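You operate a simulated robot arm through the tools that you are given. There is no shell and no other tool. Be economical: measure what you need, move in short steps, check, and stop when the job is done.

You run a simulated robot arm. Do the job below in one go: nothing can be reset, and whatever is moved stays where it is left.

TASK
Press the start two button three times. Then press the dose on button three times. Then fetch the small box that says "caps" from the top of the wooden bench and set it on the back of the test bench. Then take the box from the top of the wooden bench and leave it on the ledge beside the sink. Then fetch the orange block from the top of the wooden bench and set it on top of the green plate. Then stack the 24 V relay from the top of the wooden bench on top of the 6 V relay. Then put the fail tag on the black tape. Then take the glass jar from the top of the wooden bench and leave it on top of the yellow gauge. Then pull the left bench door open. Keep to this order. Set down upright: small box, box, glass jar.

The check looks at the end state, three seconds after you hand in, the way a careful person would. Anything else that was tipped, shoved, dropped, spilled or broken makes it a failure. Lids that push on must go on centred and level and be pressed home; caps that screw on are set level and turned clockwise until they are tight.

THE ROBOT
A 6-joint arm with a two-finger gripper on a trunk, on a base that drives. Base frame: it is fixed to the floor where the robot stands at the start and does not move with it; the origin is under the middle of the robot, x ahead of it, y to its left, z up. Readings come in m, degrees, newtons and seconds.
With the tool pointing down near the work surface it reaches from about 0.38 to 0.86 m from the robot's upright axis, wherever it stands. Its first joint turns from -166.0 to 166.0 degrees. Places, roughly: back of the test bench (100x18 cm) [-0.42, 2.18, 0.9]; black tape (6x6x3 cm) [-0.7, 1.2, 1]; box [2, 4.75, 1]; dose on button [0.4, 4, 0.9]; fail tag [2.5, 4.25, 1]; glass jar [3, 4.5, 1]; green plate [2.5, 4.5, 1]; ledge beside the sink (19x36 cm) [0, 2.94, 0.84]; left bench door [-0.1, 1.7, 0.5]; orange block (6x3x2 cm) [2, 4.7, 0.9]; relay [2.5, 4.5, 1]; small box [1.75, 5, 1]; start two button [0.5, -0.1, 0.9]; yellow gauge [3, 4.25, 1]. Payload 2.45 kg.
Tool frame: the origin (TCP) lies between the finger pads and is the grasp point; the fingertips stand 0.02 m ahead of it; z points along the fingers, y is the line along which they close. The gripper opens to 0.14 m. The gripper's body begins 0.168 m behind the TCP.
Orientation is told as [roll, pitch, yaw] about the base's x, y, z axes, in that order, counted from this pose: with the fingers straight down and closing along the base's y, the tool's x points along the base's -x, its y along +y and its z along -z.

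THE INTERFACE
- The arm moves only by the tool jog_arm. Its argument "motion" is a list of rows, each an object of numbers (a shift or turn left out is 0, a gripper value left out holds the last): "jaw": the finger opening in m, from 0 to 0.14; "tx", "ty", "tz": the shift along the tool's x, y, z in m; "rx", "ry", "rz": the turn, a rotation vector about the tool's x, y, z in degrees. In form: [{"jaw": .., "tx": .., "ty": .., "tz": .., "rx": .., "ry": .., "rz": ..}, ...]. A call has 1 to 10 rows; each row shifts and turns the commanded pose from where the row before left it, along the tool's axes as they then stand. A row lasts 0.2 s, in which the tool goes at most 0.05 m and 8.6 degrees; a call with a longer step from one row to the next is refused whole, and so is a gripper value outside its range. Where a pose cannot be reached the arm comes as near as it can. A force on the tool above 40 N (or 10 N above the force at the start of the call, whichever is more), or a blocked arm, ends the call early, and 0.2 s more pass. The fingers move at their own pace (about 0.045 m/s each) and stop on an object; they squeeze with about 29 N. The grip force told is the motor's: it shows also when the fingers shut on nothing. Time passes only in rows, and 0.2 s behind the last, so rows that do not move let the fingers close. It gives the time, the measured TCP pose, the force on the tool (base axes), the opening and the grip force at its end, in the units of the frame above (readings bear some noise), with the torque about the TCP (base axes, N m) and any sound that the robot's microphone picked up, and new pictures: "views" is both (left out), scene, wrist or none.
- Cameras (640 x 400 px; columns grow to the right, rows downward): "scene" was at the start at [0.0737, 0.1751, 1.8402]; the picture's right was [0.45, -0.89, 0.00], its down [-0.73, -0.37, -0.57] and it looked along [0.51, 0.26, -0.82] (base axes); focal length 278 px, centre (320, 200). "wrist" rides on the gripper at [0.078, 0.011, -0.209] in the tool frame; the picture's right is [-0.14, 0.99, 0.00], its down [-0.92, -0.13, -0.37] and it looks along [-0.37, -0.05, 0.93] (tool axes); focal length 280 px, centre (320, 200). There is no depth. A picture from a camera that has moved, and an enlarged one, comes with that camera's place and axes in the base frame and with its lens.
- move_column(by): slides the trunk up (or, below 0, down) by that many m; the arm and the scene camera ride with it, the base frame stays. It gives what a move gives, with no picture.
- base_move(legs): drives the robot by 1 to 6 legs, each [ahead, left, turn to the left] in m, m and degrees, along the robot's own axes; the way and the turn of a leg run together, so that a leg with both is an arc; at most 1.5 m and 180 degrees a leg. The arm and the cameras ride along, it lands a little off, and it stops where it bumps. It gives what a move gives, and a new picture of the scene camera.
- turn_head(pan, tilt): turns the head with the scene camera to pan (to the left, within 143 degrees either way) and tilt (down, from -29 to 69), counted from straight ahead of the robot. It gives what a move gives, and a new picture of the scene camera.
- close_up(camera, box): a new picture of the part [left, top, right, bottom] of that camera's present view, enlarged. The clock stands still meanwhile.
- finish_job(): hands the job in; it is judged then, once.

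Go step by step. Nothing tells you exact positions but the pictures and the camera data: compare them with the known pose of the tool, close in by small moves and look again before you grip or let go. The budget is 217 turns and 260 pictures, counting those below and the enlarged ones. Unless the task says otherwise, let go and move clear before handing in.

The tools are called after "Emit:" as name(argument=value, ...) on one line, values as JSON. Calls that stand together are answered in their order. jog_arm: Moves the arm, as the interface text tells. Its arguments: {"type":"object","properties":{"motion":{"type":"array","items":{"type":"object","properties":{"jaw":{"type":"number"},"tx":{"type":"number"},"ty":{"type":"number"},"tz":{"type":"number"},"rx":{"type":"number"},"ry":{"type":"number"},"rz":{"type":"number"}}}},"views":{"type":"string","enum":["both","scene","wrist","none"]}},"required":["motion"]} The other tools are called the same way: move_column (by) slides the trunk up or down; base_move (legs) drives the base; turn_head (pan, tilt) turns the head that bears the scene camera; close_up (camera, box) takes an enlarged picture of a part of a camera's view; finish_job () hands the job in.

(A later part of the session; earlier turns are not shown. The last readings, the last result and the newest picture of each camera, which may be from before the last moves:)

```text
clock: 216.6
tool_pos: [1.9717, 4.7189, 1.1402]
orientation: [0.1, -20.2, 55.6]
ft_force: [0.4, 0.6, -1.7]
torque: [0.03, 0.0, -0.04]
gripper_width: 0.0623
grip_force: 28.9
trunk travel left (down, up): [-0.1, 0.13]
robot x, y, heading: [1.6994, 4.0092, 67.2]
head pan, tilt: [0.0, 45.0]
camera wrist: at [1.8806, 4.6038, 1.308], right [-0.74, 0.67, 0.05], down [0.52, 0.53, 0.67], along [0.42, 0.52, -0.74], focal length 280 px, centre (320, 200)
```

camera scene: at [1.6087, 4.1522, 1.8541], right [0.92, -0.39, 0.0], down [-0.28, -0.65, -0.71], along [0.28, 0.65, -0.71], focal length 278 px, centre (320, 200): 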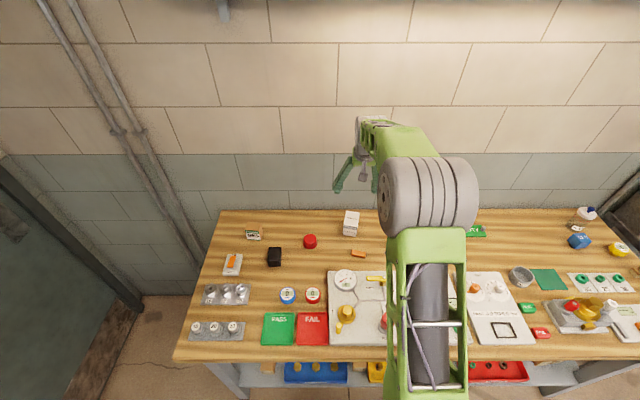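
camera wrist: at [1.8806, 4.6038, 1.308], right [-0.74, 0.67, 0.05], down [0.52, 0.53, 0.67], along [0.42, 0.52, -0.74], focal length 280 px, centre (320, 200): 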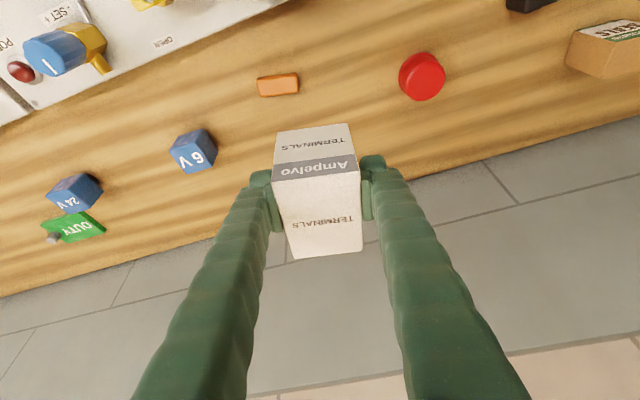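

Emit:
base_move(legs=[[-0.5, 0, 0], [0, 0, 90.8], [0.0, 1.13, 0]])

Emit:
turn_head(pan=0, tilt=45)

Emit:
jog_arm(motion=[{}], views="wrist")

```text
clock: 233.1
tool_pos: [0.351, 2.8024, 1.1393]
orientation: [0.0, -20.3, 144.6]
ft_force: [0.0, 0.8, -1.6]
torque: [0.0, -0.04, 0.0]
gripper_width: 0.0624
grip_force: 29.2
trunk travel left (down, up): [-0.1, 0.13]
robot x, y, heading: [1.0535, 2.5183, 155.8]
head pan, tilt: [0.0, 45.0]
camera scene: at [0.9132, 2.4314, 1.854], right [0.41, 0.91, 0.0], down [0.65, -0.29, -0.71], along [-0.65, 0.29, -0.71], focal length 278 px, centre (320, 200)
```

scene: 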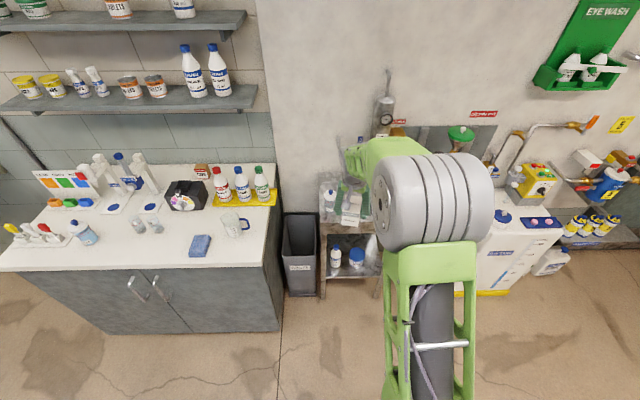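

```text
clock: 233.7
tool_pos: [0.3508, 2.8026, 1.1391]
orientation: [0.1, -20.3, 144.6]
ft_force: [-0.4, 0.1, -2.1]
torque: [-0.01, 0.03, 0.03]
gripper_width: 0.0626
grip_force: 28.7
trunk travel left (down, up): [-0.1, 0.13]
robot x, y, heading: [1.0552, 2.522, 155.7]
head pan, tilt: [0.0, 45.0]
camera scene: at [0.9133, 2.4315, 1.854], right [0.41, 0.91, 0.0], down [0.65, -0.29, -0.71], along [-0.65, 0.29, -0.71], focal length 278 px, centre (320, 200)
```

scene: 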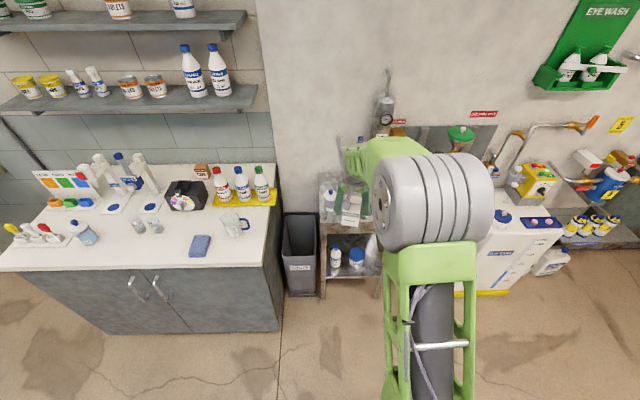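

```text
clock: 234.1
tool_pos: [0.351, 2.8017, 1.1401]
orientation: [0.1, -20.3, 144.6]
ft_force: [-0.4, 1.1, -1.4]
torque: [0.01, -0.02, -0.02]
gripper_width: 0.0622
grip_force: 28.8
trunk travel left (down, up): [-0.1, 0.13]
robot x, y, heading: [1.054, 2.5227, 156.2]
head pan, tilt: [0.0, 45.0]
camera wrist: at [0.4645, 2.7091, 1.3075], right [-0.68, -0.73, 0.05], down [-0.53, 0.53, 0.66], along [-0.51, 0.43, -0.75], focal length 280 px, centre (320, 200)
```

wrist: 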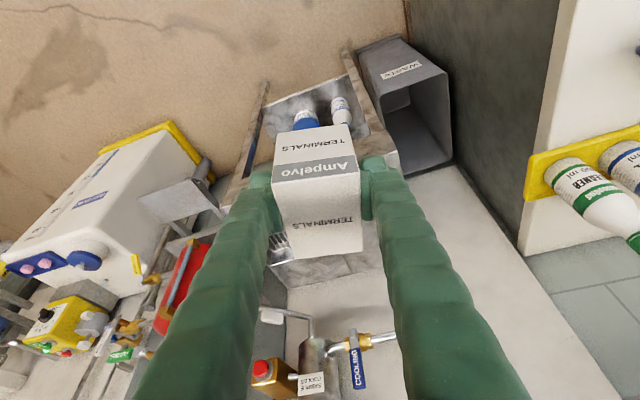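

I swing the arm left to uncover the ledge.

Emit:
jog_arm(motion=[{"ty": 0.05}, {"ty": 0.05}, {"ty": 0.05}, {"ty": 0.05}, {"ty": 0.05}], views="scene")

Emit:
close_up(camera="scene", box=[280, 120, 440, 220])

```text
clock: 235.2
tool_pos: [0.2076, 2.5985, 1.1394]
orientation: [0.0, -20.3, 144.6]
ft_force: [0.8, 0.3, -1.4]
torque: [0.0, -0.02, -0.02]
gripper_width: 0.0621
grip_force: 28.8
trunk travel left (down, up): [-0.1, 0.13]
robot x, y, heading: [1.0519, 2.5204, 156.1]
head pan, tilt: [0.0, 45.0]
camera scene: at [0.9123, 2.4305, 1.8539], right [0.41, 0.91, 0.0], down [0.65, -0.29, -0.71], along [-0.65, 0.29, -0.71], focal length 278 px, centre (320, 200)
```

scene: 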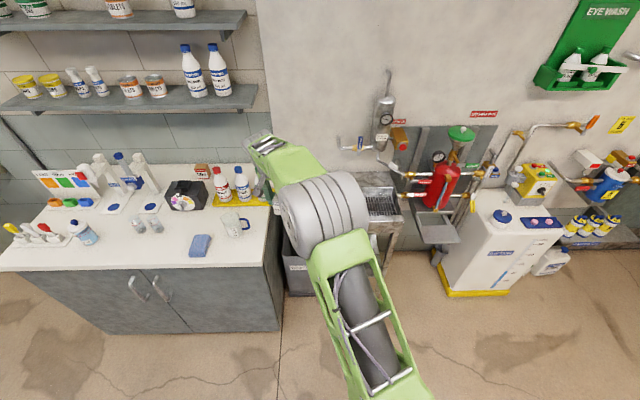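

```text
4.00 times, centred on (360, 170) of scene
camera zoom: at [0.9123, 2.4305, 1.8539], right [0.41, 0.91, 0.0], down [0.65, -0.29, -0.71], along [-0.65, 0.29, -0.71], focal length 1110 px, centre (160, 320)
```

zoom: 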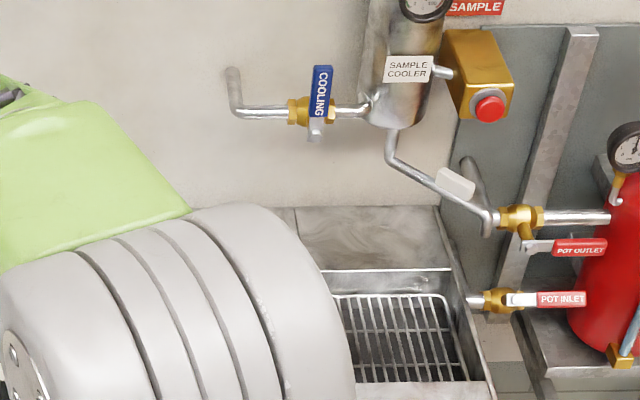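

I shift the base right so the ledge lies left of the arm in view.

Emit:
base_move(legs=[[0, -0.35, 2]])

Emit:
jog_arm(motion=[{"ty": -0.05}, {"ty": -0.05}, {"ty": -0.05}, {"ty": -0.05}, {"ty": -0.05}], views="scene")

Emit:
close_up(camera="scene", box=[200, 120, 360, 220])

```text
clock: 238.9
tool_pos: [0.3441, 2.8994, 1.1413]
orientation: [0.2, -20.3, 146.2]
ft_force: [0.7, -1.5, -1.8]
torque: [0.0, 0.02, 0.0]
gripper_width: 0.0623
grip_force: 29.2
trunk travel left (down, up): [-0.1, 0.13]
robot x, y, heading: [1.1907, 2.8433, 157.4]
head pan, tilt: [0.0, 45.0]
camera scene: at [1.0546, 2.7508, 1.854], right [0.38, 0.92, 0.0], down [0.65, -0.27, -0.71], along [-0.65, 0.27, -0.71], focal length 278 px, centre (320, 200)
```

scene: 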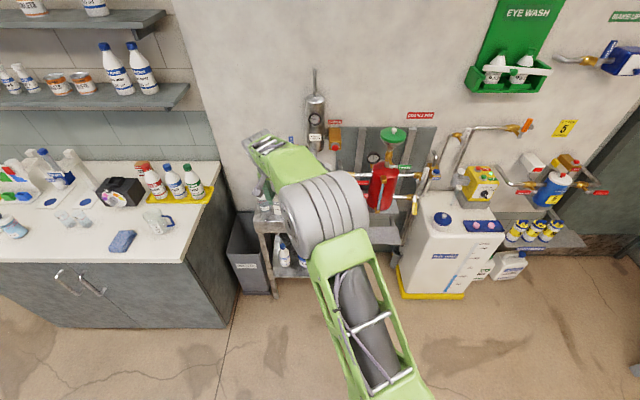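

```text
clock: 240.1
tool_pos: [0.4889, 3.1077, 1.138]
orientation: [0.0, -20.4, 146.2]
ft_force: [0.9, 0.0, -0.8]
torque: [-0.05, 0.03, -0.02]
gripper_width: 0.0623
grip_force: 29.4
trunk travel left (down, up): [-0.1, 0.13]
robot x, y, heading: [1.1933, 2.8444, 157.5]
head pan, tilt: [0.0, 45.0]
camera scene: at [1.0553, 2.7515, 1.8541], right [0.38, 0.92, 0.0], down [0.65, -0.27, -0.71], along [-0.65, 0.27, -0.71], focal length 278 px, centre (320, 200)
```

scene: 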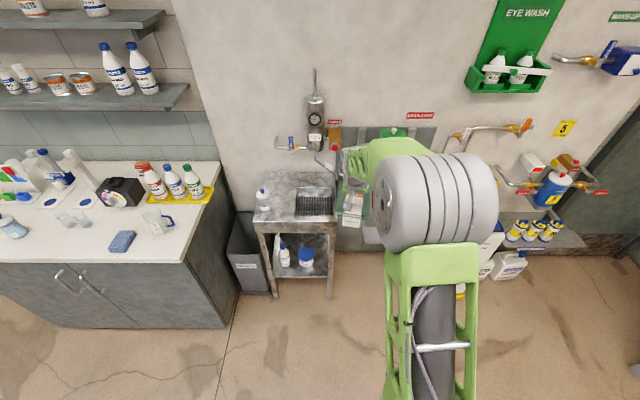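

```text
4.00 times, centred on (280, 170) of scene
camera zoom: at [1.0553, 2.7515, 1.8541], right [0.38, 0.92, 0.0], down [0.65, -0.27, -0.71], along [-0.65, 0.27, -0.71], focal length 1110 px, centre (480, 320)
```

zoom: 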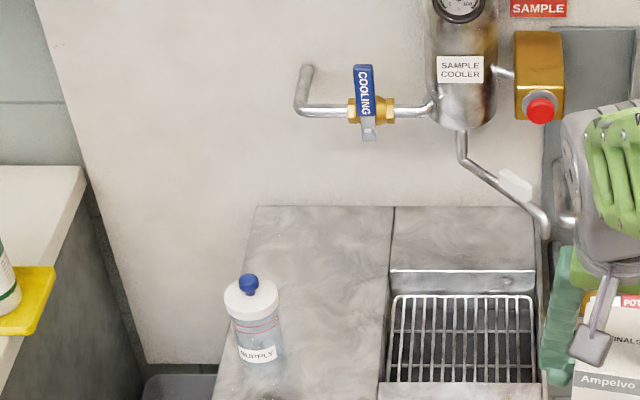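

The ledge is clear to the right of and behind the supply bottle; target is about (-0.015, 2.99). I position the base: left first, then ahead.

Emit:
base_move(legs=[[0, 0.33, 0], [0.36, 0, 0]])

Emit:
jog_arm(motion=[{"rx": -1.93, "rz": -5.2}, {"rx": -1.93, "rz": -5.2}, {}], views="wrist")

```text
clock: 245.5
tool_pos: [0.0287, 2.9401, 1.1382]
orientation: [0.1, -20.2, 146.1]
ft_force: [-0.5, -0.1, -1.5]
torque: [-0.03, -0.05, 0.04]
gripper_width: 0.0622
grip_force: 28.8
trunk travel left (down, up): [-0.1, 0.13]
robot x, y, heading: [0.7349, 2.676, 157.4]
head pan, tilt: [0.0, 45.0]
camera scene: at [0.5967, 2.5836, 1.8539], right [0.38, 0.92, 0.0], down [0.65, -0.27, -0.71], along [-0.65, 0.27, -0.71], focal length 278 px, centre (320, 200)
```

scene: 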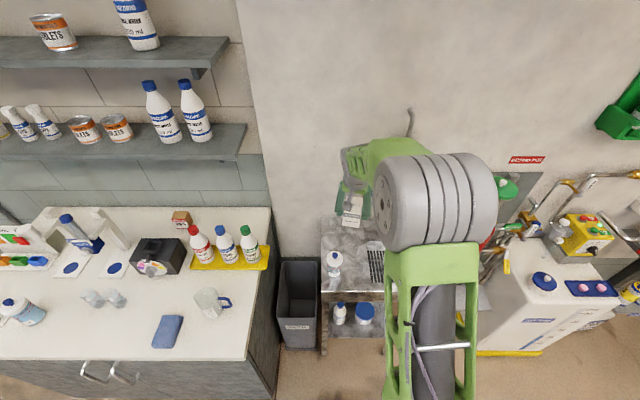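

```text
clock: 246.3
tool_pos: [0.0298, 2.9396, 1.138]
orientation: [0.1, -20.3, 157.2]
ft_force: [-0.7, -0.1, -1.6]
torque: [-0.01, -0.02, -0.03]
gripper_width: 0.0622
grip_force: 29.0
trunk travel left (down, up): [-0.1, 0.13]
robot x, y, heading: [0.7362, 2.6735, 157.6]
head pan, tilt: [0.0, 45.0]
camera wrist: at [0.1612, 2.8739, 1.3062], right [-0.5, -0.86, 0.05], down [-0.63, 0.4, 0.66], along [-0.59, 0.3, -0.75], focal length 280 px, centre (320, 200)
```

wrist: 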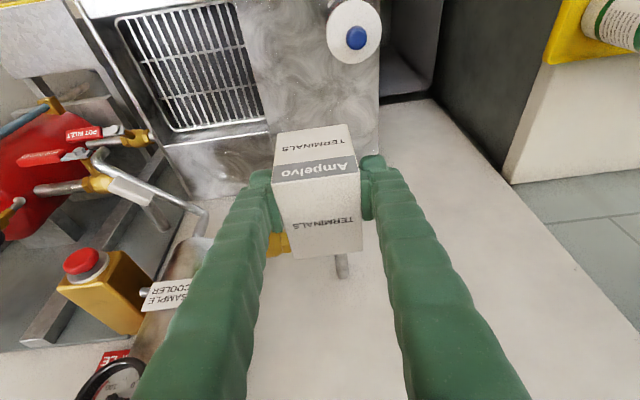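

The box is over the ledge and clear of the cooling pipe. I move slightly in and lower.

Emit:
jog_arm(motion=[{"tx": 0.0046, "tz": 0.0441, "ty": -0.002}, {"tx": 0.0046, "tz": 0.0441, "ty": -0.002}, {"tx": 0.0046, "tz": 0.0441, "ty": -0.002}, {"tx": 0.0046, "tz": 0.0441, "ty": -0.002}, {"tx": 0.0046, "tz": 0.0441, "ty": -0.002}], views="wrist")

Emit:
close_up(camera="scene", box=[290, 180, 420, 261])

```text
clock: 247.5
tool_pos: [-0.02, 2.969, 0.9219]
orientation: [0.1, -20.3, 157.3]
ft_force: [0.5, 0.1, -1.6]
torque: [-0.03, -0.02, -0.02]
gripper_width: 0.0622
grip_force: 28.7
trunk travel left (down, up): [-0.1, 0.13]
robot x, y, heading: [0.7369, 2.6724, 157.2]
head pan, tilt: [0.0, 45.0]
camera wrist: at [0.1128, 2.9039, 1.091], right [-0.5, -0.86, 0.05], down [-0.63, 0.4, 0.66], along [-0.59, 0.3, -0.75], focal length 280 px, centre (320, 200)
```

wrist: 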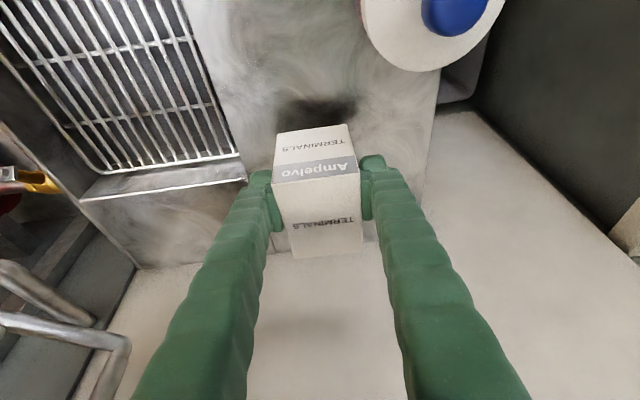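

```text
4.92 times, centred on (355, 220) of scene
camera zoom: at [0.5968, 2.5836, 1.8539], right [0.38, 0.92, 0.0], down [0.65, -0.27, -0.71], along [-0.65, 0.27, -0.71], focal length 1366 px, centre (148, 99)
```

zoom: 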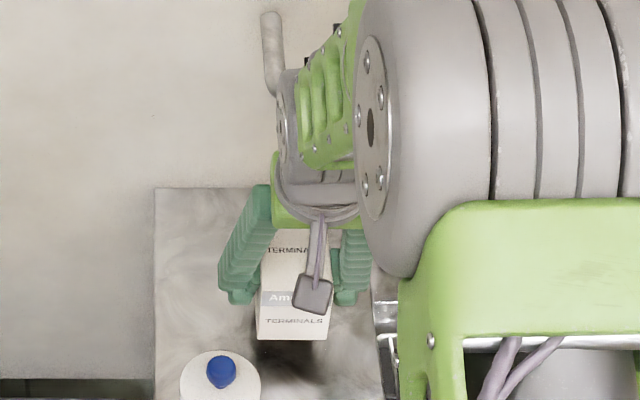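

Well within the ledge. I lower by small steps until contact.

Emit:
jog_arm(motion=[{"tx": 0.0035, "tz": 0.0094}], views="none")

Emit:
jog_arm(motion=[{"tx": 0.0017, "tz": 0.0047}], views="none")

Emit:
jog_arm(motion=[{"tx": 0.0017, "tz": 0.0047}], views="none")

Emit:
jog_arm(motion=[{"tx": 0.0014, "tz": 0.0037}], views="none")

```text
clock: 247.9
tool_pos: [-0.0179, 2.9706, 0.9128]
orientation: [0.1, -20.4, 157.2]
ft_force: [-0.1, 0.5, -1.5]
torque: [0.0, -0.04, -0.01]
gripper_width: 0.0624
grip_force: 29.4
trunk travel left (down, up): [-0.1, 0.13]
robot x, y, heading: [0.7367, 2.6769, 157.5]
head pan, tilt: [0.0, 45.0]
```

```text
clock: 248.3
tool_pos: [-0.0165, 2.9707, 0.9074]
orientation: [0.1, -20.3, 157.2]
ft_force: [-0.6, 0.5, -1.4]
torque: [0.06, 0.02, -0.03]
gripper_width: 0.0623
grip_force: 29.3
trunk travel left (down, up): [-0.1, 0.13]
robot x, y, heading: [0.7358, 2.6761, 157.6]
head pan, tilt: [0.0, 45.0]
```

```text
clock: 248.7
tool_pos: [-0.0183, 2.9715, 0.9039]
orientation: [0.1, -20.3, 157.2]
ft_force: [0.4, -0.8, -1.5]
torque: [0.0, -0.02, 0.01]
gripper_width: 0.0621
grip_force: 28.7
trunk travel left (down, up): [-0.1, 0.13]
robot x, y, heading: [0.7345, 2.6764, 157.4]
head pan, tilt: [0.0, 45.0]
```

```text
clock: 249.1
tool_pos: [-0.018, 2.9714, 0.8977]
orientation: [0.2, -20.2, 157.2]
ft_force: [-0.2, 0.1, -1.6]
torque: [0.0, -0.01, 0.02]
gripper_width: 0.0625
grip_force: 28.3
trunk travel left (down, up): [-0.1, 0.13]
robot x, y, heading: [0.7349, 2.6724, 157.4]
head pan, tilt: [0.0, 45.0]
```

Emit:
jog_arm(motion=[{"tx": 0.0014, "tz": 0.0037}], views="none")

Emit:
jog_arm(motion=[{"tx": 0.0014, "tz": 0.0037}], views="none")

Emit:
jog_arm(motion=[{"tx": 0.001, "tz": 0.0028}], views="wrist")

```text
clock: 249.5
tool_pos: [-0.0176, 2.9707, 0.8942]
orientation: [0.1, -20.3, 157.1]
ft_force: [0.6, 0.4, -1.2]
torque: [-0.01, -0.02, -0.02]
gripper_width: 0.0624
grip_force: 29.0
trunk travel left (down, up): [-0.1, 0.13]
robot x, y, heading: [0.7334, 2.6729, 157.7]
head pan, tilt: [0.0, 45.0]
```

```text
clock: 249.9
tool_pos: [-0.0184, 2.9703, 0.89]
orientation: [0.2, -20.2, 157.2]
ft_force: [0.0, 0.4, -1.5]
torque: [0.0, -0.02, 0.02]
gripper_width: 0.0622
grip_force: 28.8
trunk travel left (down, up): [-0.1, 0.13]
robot x, y, heading: [0.7348, 2.6762, 157.6]
head pan, tilt: [0.0, 45.0]
```

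```text
clock: 250.3
tool_pos: [-0.0173, 2.9703, 0.8885]
orientation: [0.1, -20.4, 157.1]
ft_force: [0.8, -0.3, 0.0]
torque: [-0.03, 0.05, -0.01]
gripper_width: 0.0622
grip_force: 29.3
trunk travel left (down, up): [-0.1, 0.13]
robot x, y, heading: [0.732, 2.6759, 157.3]
head pan, tilt: [0.0, 45.0]
camera wrist: at [0.1142, 2.9044, 1.0559], right [-0.5, -0.86, 0.05], down [-0.63, 0.4, 0.67], along [-0.59, 0.3, -0.75], focal length 280 px, centre (320, 200)
```

wrist: 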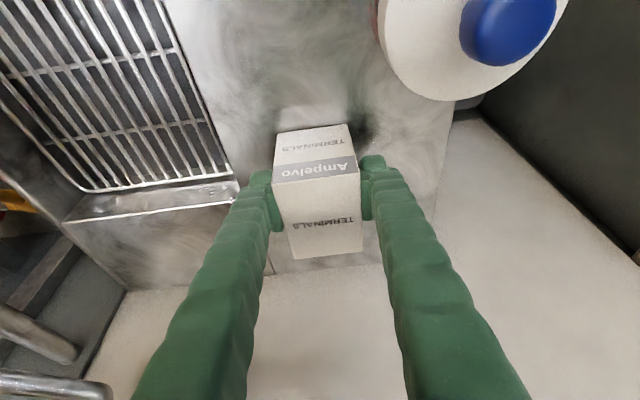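

Emit:
jog_arm(motion=[{"tx": 0.0008, "tz": 0.002}], views="none")

Emit:
jog_arm(motion=[{"jaw": 0.088}, {}, {}, {"tx": -0.01, "tz": -0.028}, {"tx": -0.0137, "tz": -0.037}, {"tx": -0.0137, "tz": -0.037}, {"tx": -0.0137, "tz": -0.037}, {"tx": -0.0137, "tz": -0.037}], views="wrist")

```text
clock: 250.7
tool_pos: [-0.0168, 2.9702, 0.8872]
orientation: [0.1, -20.5, 157.2]
ft_force: [1.7, -1.4, 7.3]
torque: [0.04, 0.36, 0.07]
gripper_width: 0.0624
grip_force: 28.7
trunk travel left (down, up): [-0.1, 0.13]
robot x, y, heading: [0.7344, 2.6729, 157.3]
head pan, tilt: [0.0, 45.0]
```

```text
clock: 252.5
tool_pos: [-0.0194, 2.9687, 1.0759]
orientation: [0.1, -20.2, 157.2]
ft_force: [0.0, -0.2, 0.4]
torque: [0.01, 0.02, 0.02]
gripper_width: 0.0878
grip_force: 0.0
trunk travel left (down, up): [-0.1, 0.13]
robot x, y, heading: [0.7392, 2.6734, 157.6]
head pan, tilt: [0.0, 45.0]
camera wrist: at [0.1138, 2.9019, 1.2441], right [-0.5, -0.86, 0.05], down [-0.63, 0.4, 0.66], along [-0.59, 0.3, -0.75], focal length 280 px, centre (320, 200)
```

wrist: 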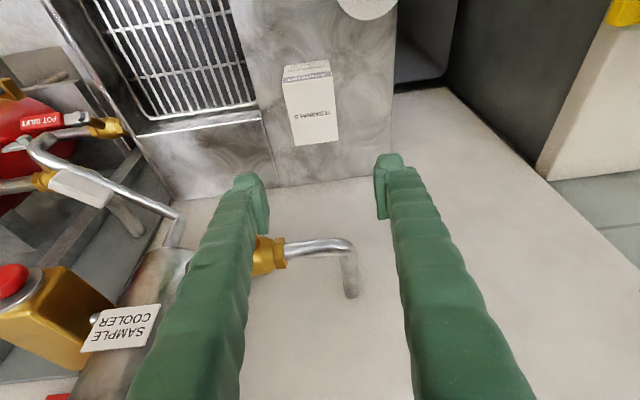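

The box stands upright on the ledge. I raise, back off, straighten the tool and return to the wooden bench for the orange block at about (2.011, 4.688).

Emit:
jog_arm(motion=[{"tx": -0.0137, "tz": -0.037}, {"tx": -0.0137, "tz": -0.037}, {"tx": -0.0137, "tz": -0.037}], views="none")

Emit:
base_move(legs=[[-0.35, 0, 0], [0, 0, -90.5], [1.27, 0, 0]])

Emit:
jog_arm(motion=[{"ry": 6.7}, {"ry": 6.7}, {"ry": 6.7}, {"tx": 0.04}, {"tx": 0.04}, {"tx": 0.04}], views="none")

Emit:
turn_head(pan=-20, tilt=40)

```text
clock: 253.3
tool_pos: [-0.0176, 2.9686, 1.1973]
orientation: [0.1, -20.5, 157.1]
ft_force: [-0.4, -0.2, 0.5]
torque: [0.02, -0.03, 0.01]
gripper_width: 0.0879
grip_force: 0.1
trunk travel left (down, up): [-0.1, 0.13]
robot x, y, heading: [0.735, 2.6768, 157.0]
head pan, tilt: [0.0, 45.0]
```

```text
clock: 265.4
tool_pos: [1.8755, 4.4405, 1.1945]
orientation: [0.1, -20.3, 66.1]
ft_force: [-0.1, 0.0, 0.2]
torque: [0.01, -0.03, -0.06]
gripper_width: 0.088
grip_force: 0.2
trunk travel left (down, up): [-0.1, 0.13]
robot x, y, heading: [1.5644, 3.6923, 66.4]
head pan, tilt: [0.0, 45.0]
camera scene: at [1.4757, 3.8347, 1.854], right [0.92, -0.4, 0.0], down [-0.28, -0.65, -0.71], along [0.28, 0.65, -0.71], focal length 278 px, centre (320, 200)
```

scene: 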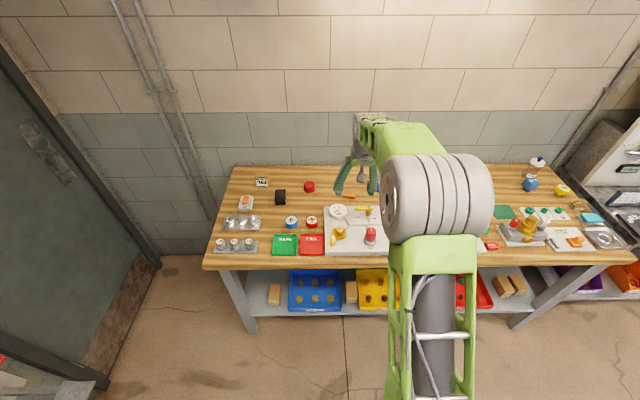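

```text
clock: 266.8
tool_pos: [1.8262, 4.3295, 1.1962]
orientation: [0.0, -0.3, 66.0]
ft_force: [-0.9, -0.2, -0.9]
torque: [0.04, 0.0, -0.01]
gripper_width: 0.088
grip_force: 0.0
trunk travel left (down, up): [-0.1, 0.13]
robot x, y, heading: [1.5681, 3.6939, 66.5]
head pan, tilt: [0.0, 45.0]
```

```text
clock: 267.6
tool_pos: [1.8266, 4.3315, 1.1946]
orientation: [0.0, -0.3, 66.1]
ft_force: [-0.7, 0.0, -0.1]
torque: [-0.05, 0.01, 0.04]
gripper_width: 0.0883
grip_force: 0.1
trunk travel left (down, up): [-0.1, 0.13]
robot x, y, heading: [1.566, 3.6891, 66.5]
head pan, tilt: [-20.0, 40.0]
camera scene: at [1.5017, 3.8218, 1.8613], right [0.72, -0.69, 0.0], down [-0.44, -0.47, -0.77], along [0.53, 0.56, -0.64], focal length 278 px, centre (320, 200)
```

scene: 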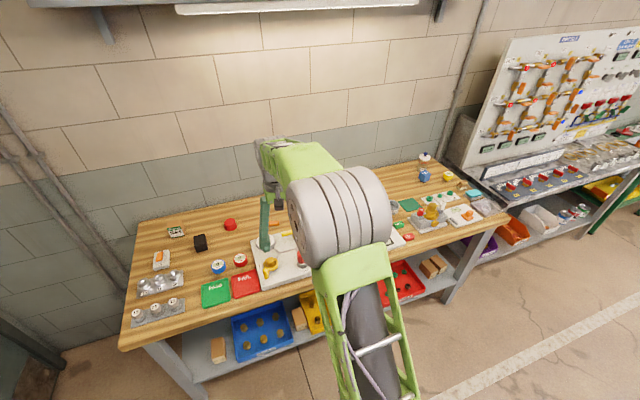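

Emit:
close_up(camera="scene", box=[370, 140, 530, 240])

Emit:
base_move(legs=[[0.3, 0, 0]])

Emit:
jog_arm(motion=[{"jaw": 0.06}], views="wrist")

```text
4.00 times, centred on (450, 190) of scene
camera zoom: at [1.5017, 3.8218, 1.8613], right [0.72, -0.69, 0.0], down [-0.44, -0.47, -0.77], along [0.53, 0.56, -0.64], focal length 1110 px, centre (-200, 240)
```

zoom: 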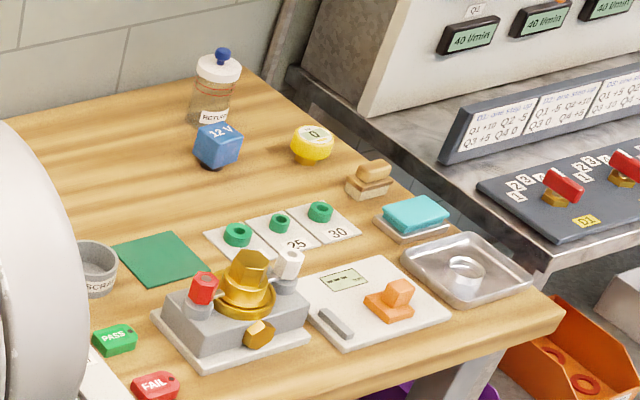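

```text
clock: 269.6
tool_pos: [1.9458, 4.6103, 1.1948]
orientation: [0.1, 0.0, 66.3]
ft_force: [-0.1, 0.6, 0.2]
torque: [-0.05, 0.05, 0.03]
gripper_width: 0.088
grip_force: 0.1
trunk travel left (down, up): [-0.1, 0.13]
robot x, y, heading: [1.6889, 3.9679, 66.6]
head pan, tilt: [-20.0, 40.0]
camera scene: at [1.6225, 4.1, 1.8612], right [0.73, -0.69, 0.0], down [-0.44, -0.47, -0.77], along [0.53, 0.56, -0.64], focal length 278 px, centre (320, 200)
```

scene: 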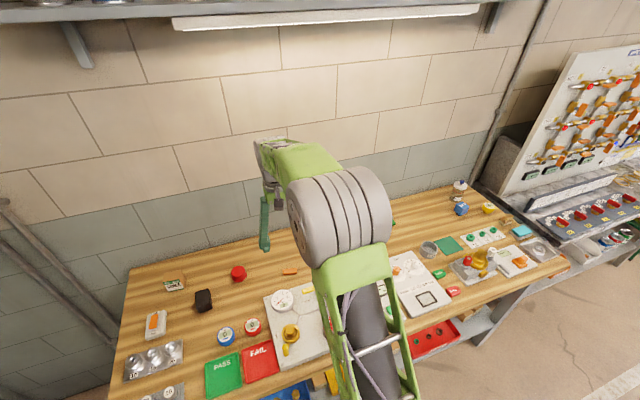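

```text
clock: 270.1
tool_pos: [1.9461, 4.609, 1.1948]
orientation: [0.0, -0.3, 66.3]
ft_force: [0.2, 0.2, -0.3]
torque: [0.0, 0.04, -0.02]
gripper_width: 0.0604
grip_force: 0.0
trunk travel left (down, up): [-0.1, 0.13]
robot x, y, heading: [1.6896, 3.9688, 66.6]
head pan, tilt: [-20.0, 40.0]
camera wrist: at [1.9057, 4.542, 1.403], right [-0.85, 0.52, 0.0], down [0.49, 0.79, 0.37], along [0.19, 0.32, -0.93], focal length 280 px, centre (320, 200)
```

wrist: 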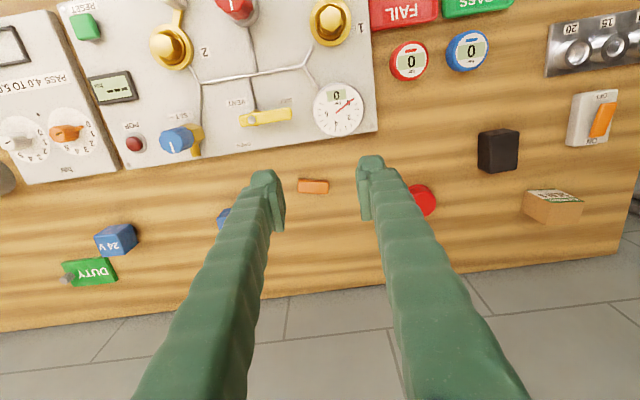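

I check the DUTY plate and the plain green square closely, since the place list hints at which is the "green plate".

Emit:
close_up(camera="wrist", box=[30, 200, 190, 300])

Emit:
close_up(camera="wrist", box=[260, 155, 370, 224])

Emit:
close_up(camera="scene", box=[385, 200, 513, 280])

```text
4.00 times, centred on (110, 250) of wrist
camera zoom: at [1.9057, 4.542, 1.403], right [-0.85, 0.52, 0.0], down [0.49, 0.79, 0.37], along [0.19, 0.32, -0.93], focal length 1122 px, centre (1160, 0)
```

zoom: 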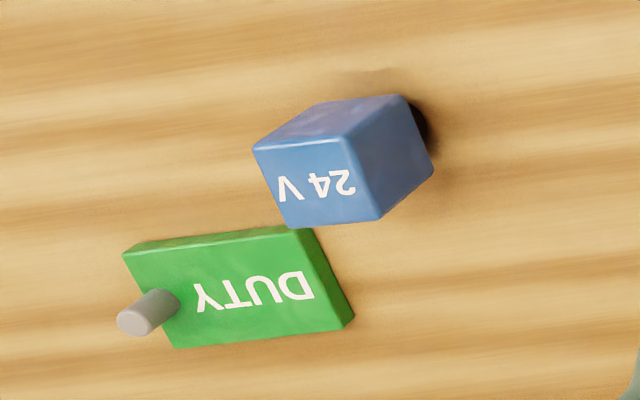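

```text
5.80 times, centred on (315, 190) of wrist
camera zoom: at [1.9057, 4.542, 1.403], right [-0.85, 0.52, 0.0], down [0.49, 0.79, 0.37], along [0.19, 0.32, -0.93], focal length 1625 px, centre (349, 261)
```

zoom: 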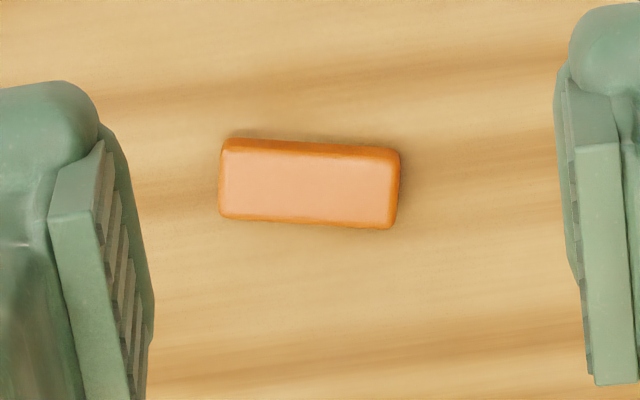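

```text
5.00 times, centred on (449, 240) of scene
camera zoom: at [1.6222, 4.0992, 1.8613], right [0.73, -0.69, 0.0], down [-0.44, -0.47, -0.77], along [0.53, 0.56, -0.64], focal length 1388 px, centre (-325, 0)
```

zoom: 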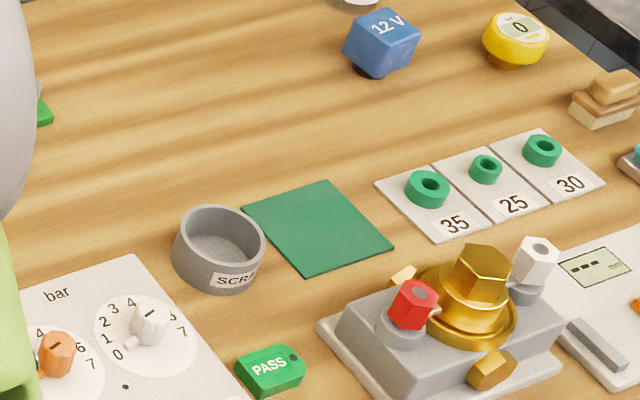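

By position the "green plate" matches the green DUTY plate (2.53, 4.61), with its peg at the east end. The orange block's long axis lies at about 146°, so I turn the tool ~80° to grip across its short side.

Emit:
jog_arm(motion=[{"rz": -8}, {"rz": -8}, {"rz": -8}, {"rz": -8}, {"rz": -8}, {"rz": -8}, {"rz": -8}, {"rz": -8}, {"rz": -8}, {"rz": -7.5}], views="wrist")

```text
clock: 272.2
tool_pos: [1.9453, 4.6104, 1.1946]
orientation: [-0.2, -0.1, 145.9]
ft_force: [0.2, 0.2, -0.8]
torque: [0.02, 0.0, 0.0]
gripper_width: 0.0601
grip_force: 0.1
trunk travel left (down, up): [-0.1, 0.13]
robot x, y, heading: [1.6906, 3.969, 66.7]
head pan, tilt: [-20.0, 40.0]
camera wrist: at [2.0055, 4.5567, 1.4026], right [-0.67, -0.74, 0.0], down [-0.69, 0.62, 0.37], along [-0.27, 0.25, -0.93], focal length 280 px, centre (320, 200)
```

wrist: 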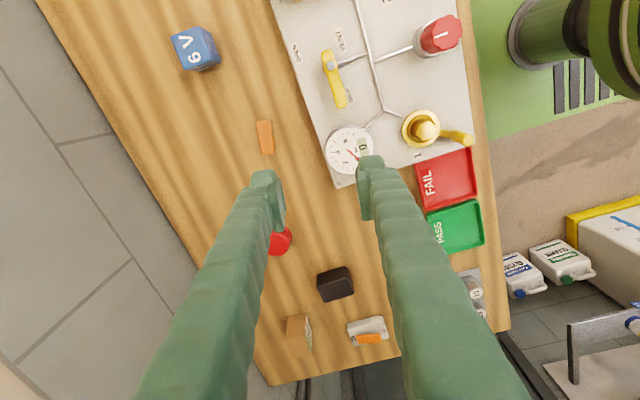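

Emit:
jog_arm(motion=[{"ty": -0.034, "tx": 0.004}, {"ty": -0.034, "tx": 0.004}, {"ty": -0.034, "tx": 0.0036}, {"tz": 0.047}, {"tz": 0.047}, {"tz": 0.047}, {"tz": 0.047}, {"tz": 0.047}], views="wrist")

```text
clock: 274.1
tool_pos: [2.0137, 4.6908, 0.9599]
orientation: [-0.2, -0.2, 145.8]
ft_force: [0.9, 0.0, -0.6]
torque: [-0.02, 0.0, 0.01]
gripper_width: 0.06
grip_force: 0.1
trunk travel left (down, up): [-0.1, 0.13]
robot x, y, heading: [1.6877, 3.9673, 66.5]
head pan, tilt: [-20.0, 40.0]
camera wrist: at [2.0725, 4.6366, 1.1678], right [-0.67, -0.74, 0.0], down [-0.69, 0.62, 0.37], along [-0.27, 0.25, -0.93], focal length 280 px, centre (320, 200)
```

wrist: 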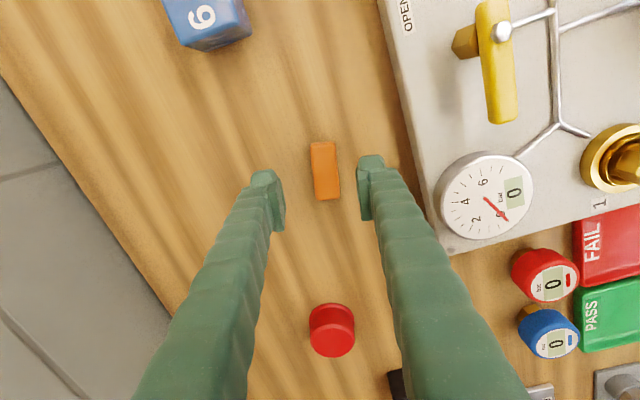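

Centred. I go down and grip the block.

Emit:
jog_arm(motion=[{"ty": 0.0046, "tz": 0.03}, {"tz": 0.025}, {"tz": 0.007}, {"jaw": 0.01}, {}, {}, {}], views="wrist")

```text
clock: 275.6
tool_pos: [2.0112, 4.6856, 0.8999]
orientation: [-0.3, -0.1, 145.8]
ft_force: [-1.1, -0.8, 11.9]
torque: [-0.2, 0.14, -0.03]
gripper_width: 0.0241
grip_force: 28.7
trunk travel left (down, up): [-0.1, 0.13]
robot x, y, heading: [1.6887, 3.9694, 66.8]
head pan, tilt: [-20.0, 40.0]
camera wrist: at [2.07, 4.6316, 1.1081], right [-0.67, -0.74, -0.01], down [-0.69, 0.62, 0.37], along [-0.27, 0.25, -0.93], focal length 280 px, centre (320, 200)
```

wrist: 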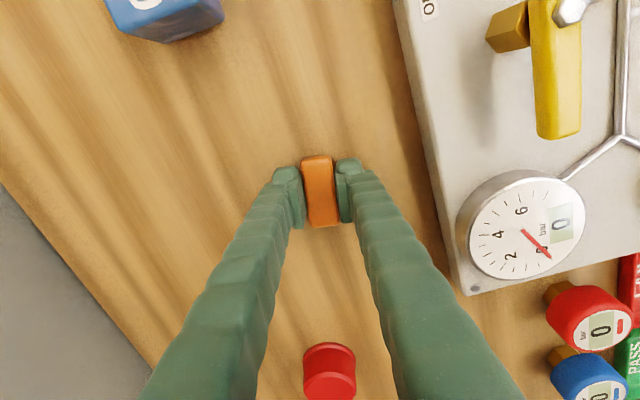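

The fingertips touch the bench, so I regrip 6 mm higher, then lift.

Emit:
jog_arm(motion=[{"jaw": 0.04, "tz": -0.002}, {"tz": -0.004}, {"jaw": 0.01}, {}, {}, {}, {"tz": -0.03}, {"tz": -0.045}, {"tz": -0.045}, {"tz": -0.045}], views="wrist")

```text
clock: 277.9
tool_pos: [2.0099, 4.6827, 1.0697]
orientation: [-0.2, -0.1, 145.7]
ft_force: [-1.1, -0.1, 0.2]
torque: [0.02, 0.01, 0.0]
gripper_width: 0.0243
grip_force: 29.1
trunk travel left (down, up): [-0.1, 0.13]
robot x, y, heading: [1.6885, 3.97, 66.3]
head pan, tilt: [-20.0, 40.0]
camera wrist: at [2.0688, 4.6286, 1.278], right [-0.67, -0.74, 0.0], down [-0.69, 0.62, 0.37], along [-0.27, 0.25, -0.93], focal length 280 px, centre (320, 200)
```

wrist: 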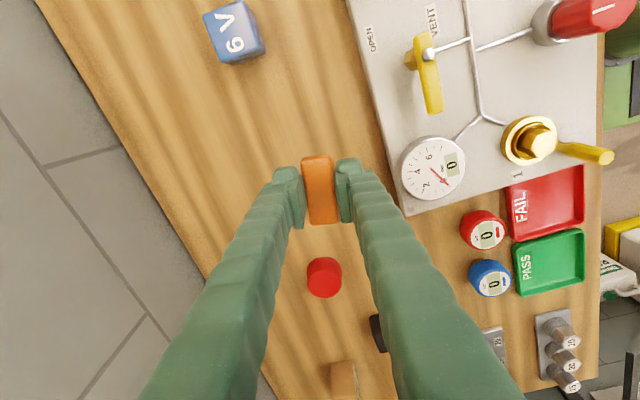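

Held. I raise a bit and slide the base right along the bench toward the plate.

Emit:
jog_arm(motion=[{"tz": -0.04}, {"tz": -0.03}], views="none")

Emit:
base_move(legs=[[0, -0.5, 1], [0.07, 0, 0]])

Emit:
jog_arm(motion=[{}], views="wrist")

Emit:
turn_head(pan=0, tilt=60)

```text
clock: 278.4
tool_pos: [2.0104, 4.6821, 1.1395]
orientation: [-0.1, -0.1, 145.8]
ft_force: [-0.3, -0.5, 0.3]
torque: [-0.03, -0.01, 0.02]
gripper_width: 0.0239
grip_force: 29.1
trunk travel left (down, up): [-0.1, 0.13]
robot x, y, heading: [1.691, 3.971, 66.8]
head pan, tilt: [-20.0, 40.0]
```

```text
clock: 284.0
tool_pos: [2.4997, 4.5477, 1.1401]
orientation: [-0.3, -0.2, 146.3]
ft_force: [0.1, 0.7, 0.2]
torque: [-0.04, 0.05, 0.0]
gripper_width: 0.0241
grip_force: 28.9
trunk travel left (down, up): [-0.1, 0.13]
robot x, y, heading: [2.1853, 3.8307, 66.9]
head pan, tilt: [-20.0, 40.0]
camera scene: at [2.1162, 3.9626, 1.8612], right [0.73, -0.68, 0.0], down [-0.44, -0.47, -0.77], along [0.52, 0.56, -0.64], focal length 278 px, centre (320, 200)
```

scene: 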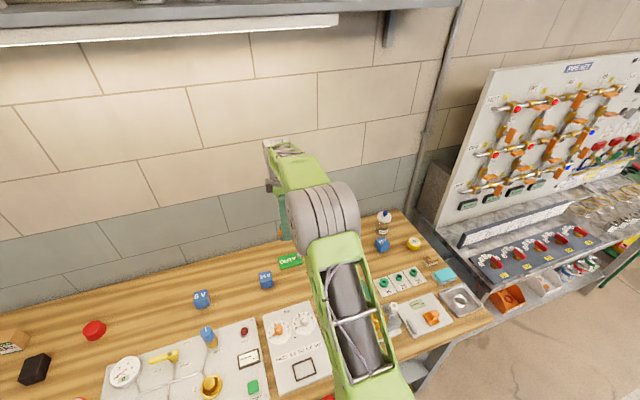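

```text
clock: 284.4
tool_pos: [2.4994, 4.549, 1.1406]
orientation: [-0.1, -0.1, 146.3]
ft_force: [-1.0, 0.7, -1.0]
torque: [-0.02, 0.01, 0.0]
gripper_width: 0.0239
grip_force: 29.2
trunk travel left (down, up): [-0.1, 0.13]
robot x, y, heading: [2.185, 3.8317, 67.2]
head pan, tilt: [-20.0, 40.0]
camera wrist: at [2.5589, 4.4954, 1.3476], right [-0.66, -0.75, 0.0], down [-0.69, 0.62, 0.37], along [-0.28, 0.25, -0.93], focal length 280 px, centre (320, 200)
```

wrist: 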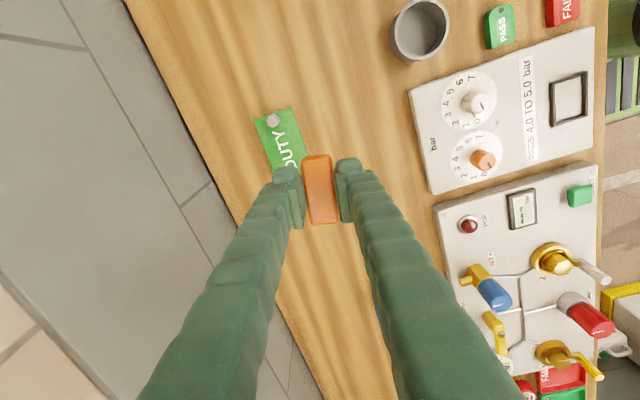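

```text
clock: 285.3
tool_pos: [2.4991, 4.547, 1.1386]
orientation: [-0.1, -0.2, 146.4]
ft_force: [0.2, -0.4, -0.1]
torque: [0.02, 0.01, -0.01]
gripper_width: 0.0243
grip_force: 28.4
trunk travel left (down, up): [-0.1, 0.13]
robot x, y, heading: [2.1848, 3.8321, 67.2]
head pan, tilt: [0.0, 60.0]
camera scene: at [2.0836, 3.9601, 1.8346], right [0.92, -0.39, 0.0], down [-0.34, -0.8, -0.5], along [0.2, 0.46, -0.87], focal length 278 px, centre (320, 200)
```

scene: 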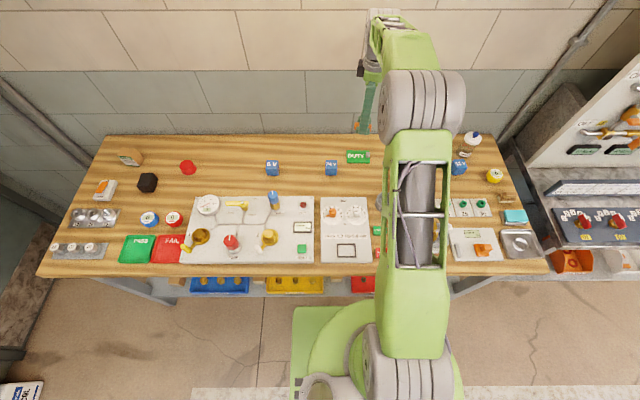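

I zoom in on DUTY to fix its pose.

Emit:
close_up(camera="scene", box=[318, 135, 398, 185])

Emit:
close_up(camera="wrist", box=[230, 90, 358, 170])

```text
8.00 times, centred on (358, 160) of scene
camera zoom: at [2.0836, 3.9601, 1.8346], right [0.92, -0.39, 0.0], down [-0.34, -0.8, -0.5], along [0.2, 0.46, -0.87], focal length 2220 px, centre (16, 520)
```

zoom: 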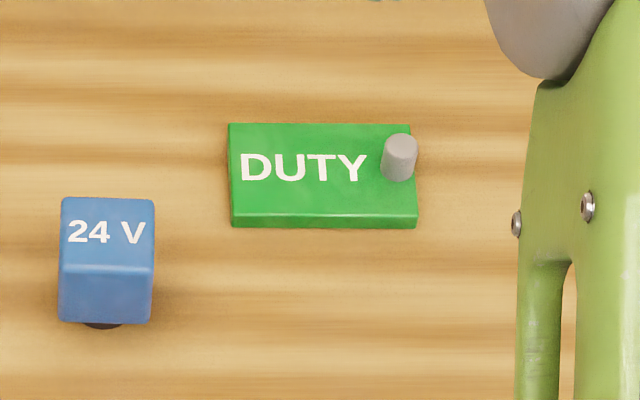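

```text
5.00 times, centred on (294, 130) of wrist
camera zoom: at [2.5589, 4.495, 1.3479], right [-0.66, -0.75, 0.0], down [-0.69, 0.62, 0.37], along [-0.28, 0.25, -0.93], focal length 1402 px, centre (450, 550)
```

zoom: 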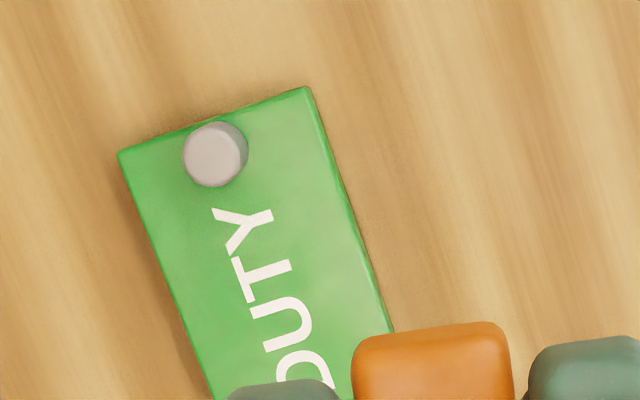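

The plate is 10 × 6 cm, centre (2.538, 4.596); I aim at (2.527, 4.601), clear of the peg, aligned with its long axis.

Emit:
jog_arm(motion=[{"rz": -4.9}, {"rz": -4.9}, {"ty": -0.0305, "tx": 0.002}, {"ty": -0.0302, "tx": 0.002}, {"tz": 0.048}, {"tz": 0.048}, {"tz": 0.048}, {"tz": 0.048}], views="wrist")

Emit:
close_up(camera="scene", box=[318, 125, 398, 175])

```text
clock: 287.1
tool_pos: [2.5264, 4.6023, 0.9462]
orientation: [-0.2, -0.1, 156.1]
ft_force: [0.3, 1.2, 0.1]
torque: [-0.02, 0.01, -0.02]
gripper_width: 0.0241
grip_force: 29.1
trunk travel left (down, up): [-0.1, 0.13]
robot x, y, heading: [2.1835, 3.8325, 66.9]
head pan, tilt: [0.0, 60.0]
camera wrist: at [2.5937, 4.5595, 1.1554], right [-0.53, -0.85, 0.0], down [-0.79, 0.49, 0.37], along [-0.31, 0.2, -0.93], focal length 280 px, centre (320, 200)
```

wrist: 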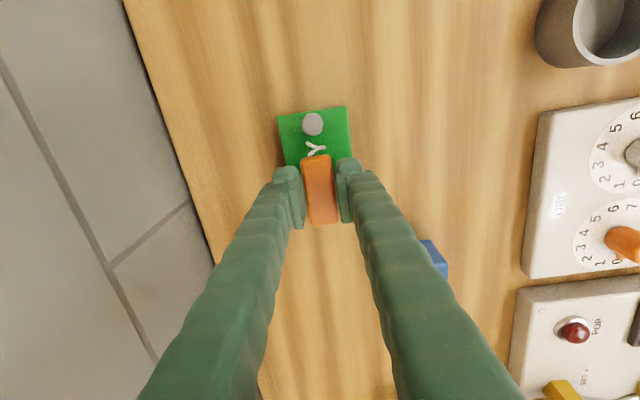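

```text
8.00 times, centred on (358, 150) of scene
camera zoom: at [2.0838, 3.9608, 1.8345], right [0.92, -0.39, 0.0], down [-0.34, -0.8, -0.5], along [0.19, 0.46, -0.87], focal length 2220 px, centre (16, 600)
```

zoom: 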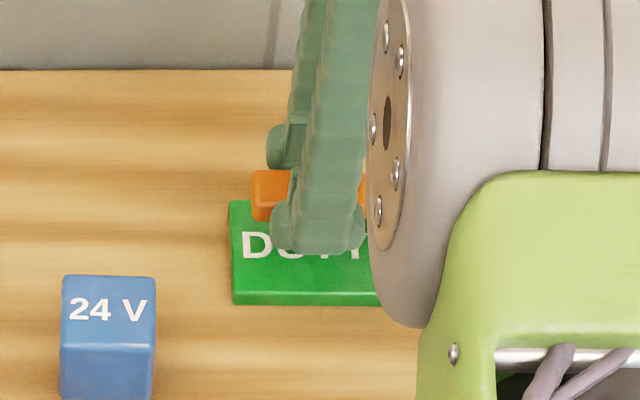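

Alignment looks right. I lower to contact.

Emit:
jog_arm(motion=[{"tz": 0.012}, {"tz": 0.008}], views="none")

Emit:
jog_arm(motion=[{"tz": 0.004}], views="none")

Emit:
jog_arm(motion=[{"tz": 0.003}], views="wrist")

```text
clock: 287.7
tool_pos: [2.5272, 4.6034, 0.9273]
orientation: [-0.3, -0.2, 156.1]
ft_force: [-0.1, 0.4, 0.2]
torque: [0.04, 0.03, 0.04]
gripper_width: 0.0242
grip_force: 30.0
trunk travel left (down, up): [-0.1, 0.13]
robot x, y, heading: [2.18, 3.8344, 67.1]
head pan, tilt: [0.0, 60.0]
```

```text
clock: 288.1
tool_pos: [2.5266, 4.6026, 0.9245]
orientation: [-0.2, -0.1, 156.0]
ft_force: [0.0, 0.5, -0.2]
torque: [0.03, 0.01, -0.01]
gripper_width: 0.0243
grip_force: 29.3
trunk travel left (down, up): [-0.1, 0.13]
robot x, y, heading: [2.1854, 3.8333, 66.8]
head pan, tilt: [0.0, 60.0]
```

```text
clock: 288.5
tool_pos: [2.5271, 4.6031, 0.9206]
orientation: [-0.1, -0.1, 156.2]
ft_force: [0.1, 0.4, -0.6]
torque: [0.01, 0.01, 0.02]
gripper_width: 0.0243
grip_force: 29.5
trunk travel left (down, up): [-0.1, 0.13]
robot x, y, heading: [2.1795, 3.8347, 67.1]
head pan, tilt: [0.0, 60.0]
camera wrist: at [2.5949, 4.5602, 1.1286], right [-0.53, -0.85, 0.0], down [-0.79, 0.49, 0.37], along [-0.31, 0.2, -0.93], focal length 280 px, centre (320, 200)
```

wrist: 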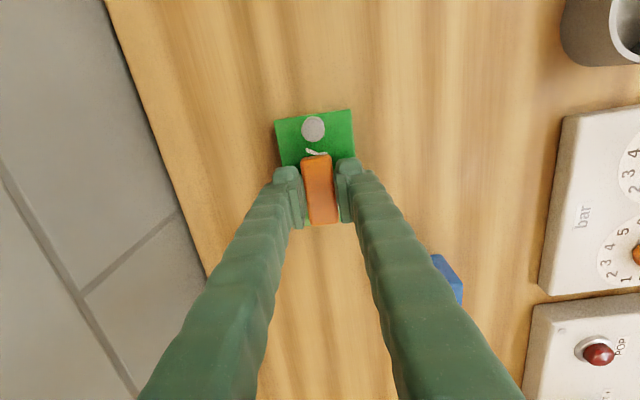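

Emit:
jog_arm(motion=[{"tz": 0.003}], views="none")

Emit:
jog_arm(motion=[{"tz": 0.003}], views="none")

Emit:
jog_arm(motion=[{"tz": 0.002}], views="none")

```text
clock: 288.9
tool_pos: [2.5268, 4.6022, 0.9178]
orientation: [-0.1, -0.1, 156.1]
ft_force: [-0.4, 0.3, -0.2]
torque: [0.0, 0.0, -0.04]
gripper_width: 0.0242
grip_force: 29.1
trunk travel left (down, up): [-0.1, 0.13]
robot x, y, heading: [2.1813, 3.8316, 67.3]
head pan, tilt: [0.0, 60.0]
```

```text
clock: 289.3
tool_pos: [2.5264, 4.6026, 0.9161]
orientation: [-0.2, -0.1, 156.1]
ft_force: [-0.9, -0.8, 3.7]
torque: [-0.05, 0.05, -0.01]
gripper_width: 0.0243
grip_force: 29.2
trunk travel left (down, up): [-0.1, 0.13]
robot x, y, heading: [2.1857, 3.8374, 67.2]
head pan, tilt: [0.0, 60.0]
```

```text
clock: 289.7
tool_pos: [2.5269, 4.6025, 0.9153]
orientation: [-0.3, 0.0, 156.0]
ft_force: [-0.1, -2.1, 13.7]
torque: [-0.06, 0.04, 0.01]
gripper_width: 0.0244
grip_force: 28.7
trunk travel left (down, up): [-0.1, 0.13]
robot x, y, heading: [2.1829, 3.8358, 67.0]
head pan, tilt: [0.0, 60.0]
```

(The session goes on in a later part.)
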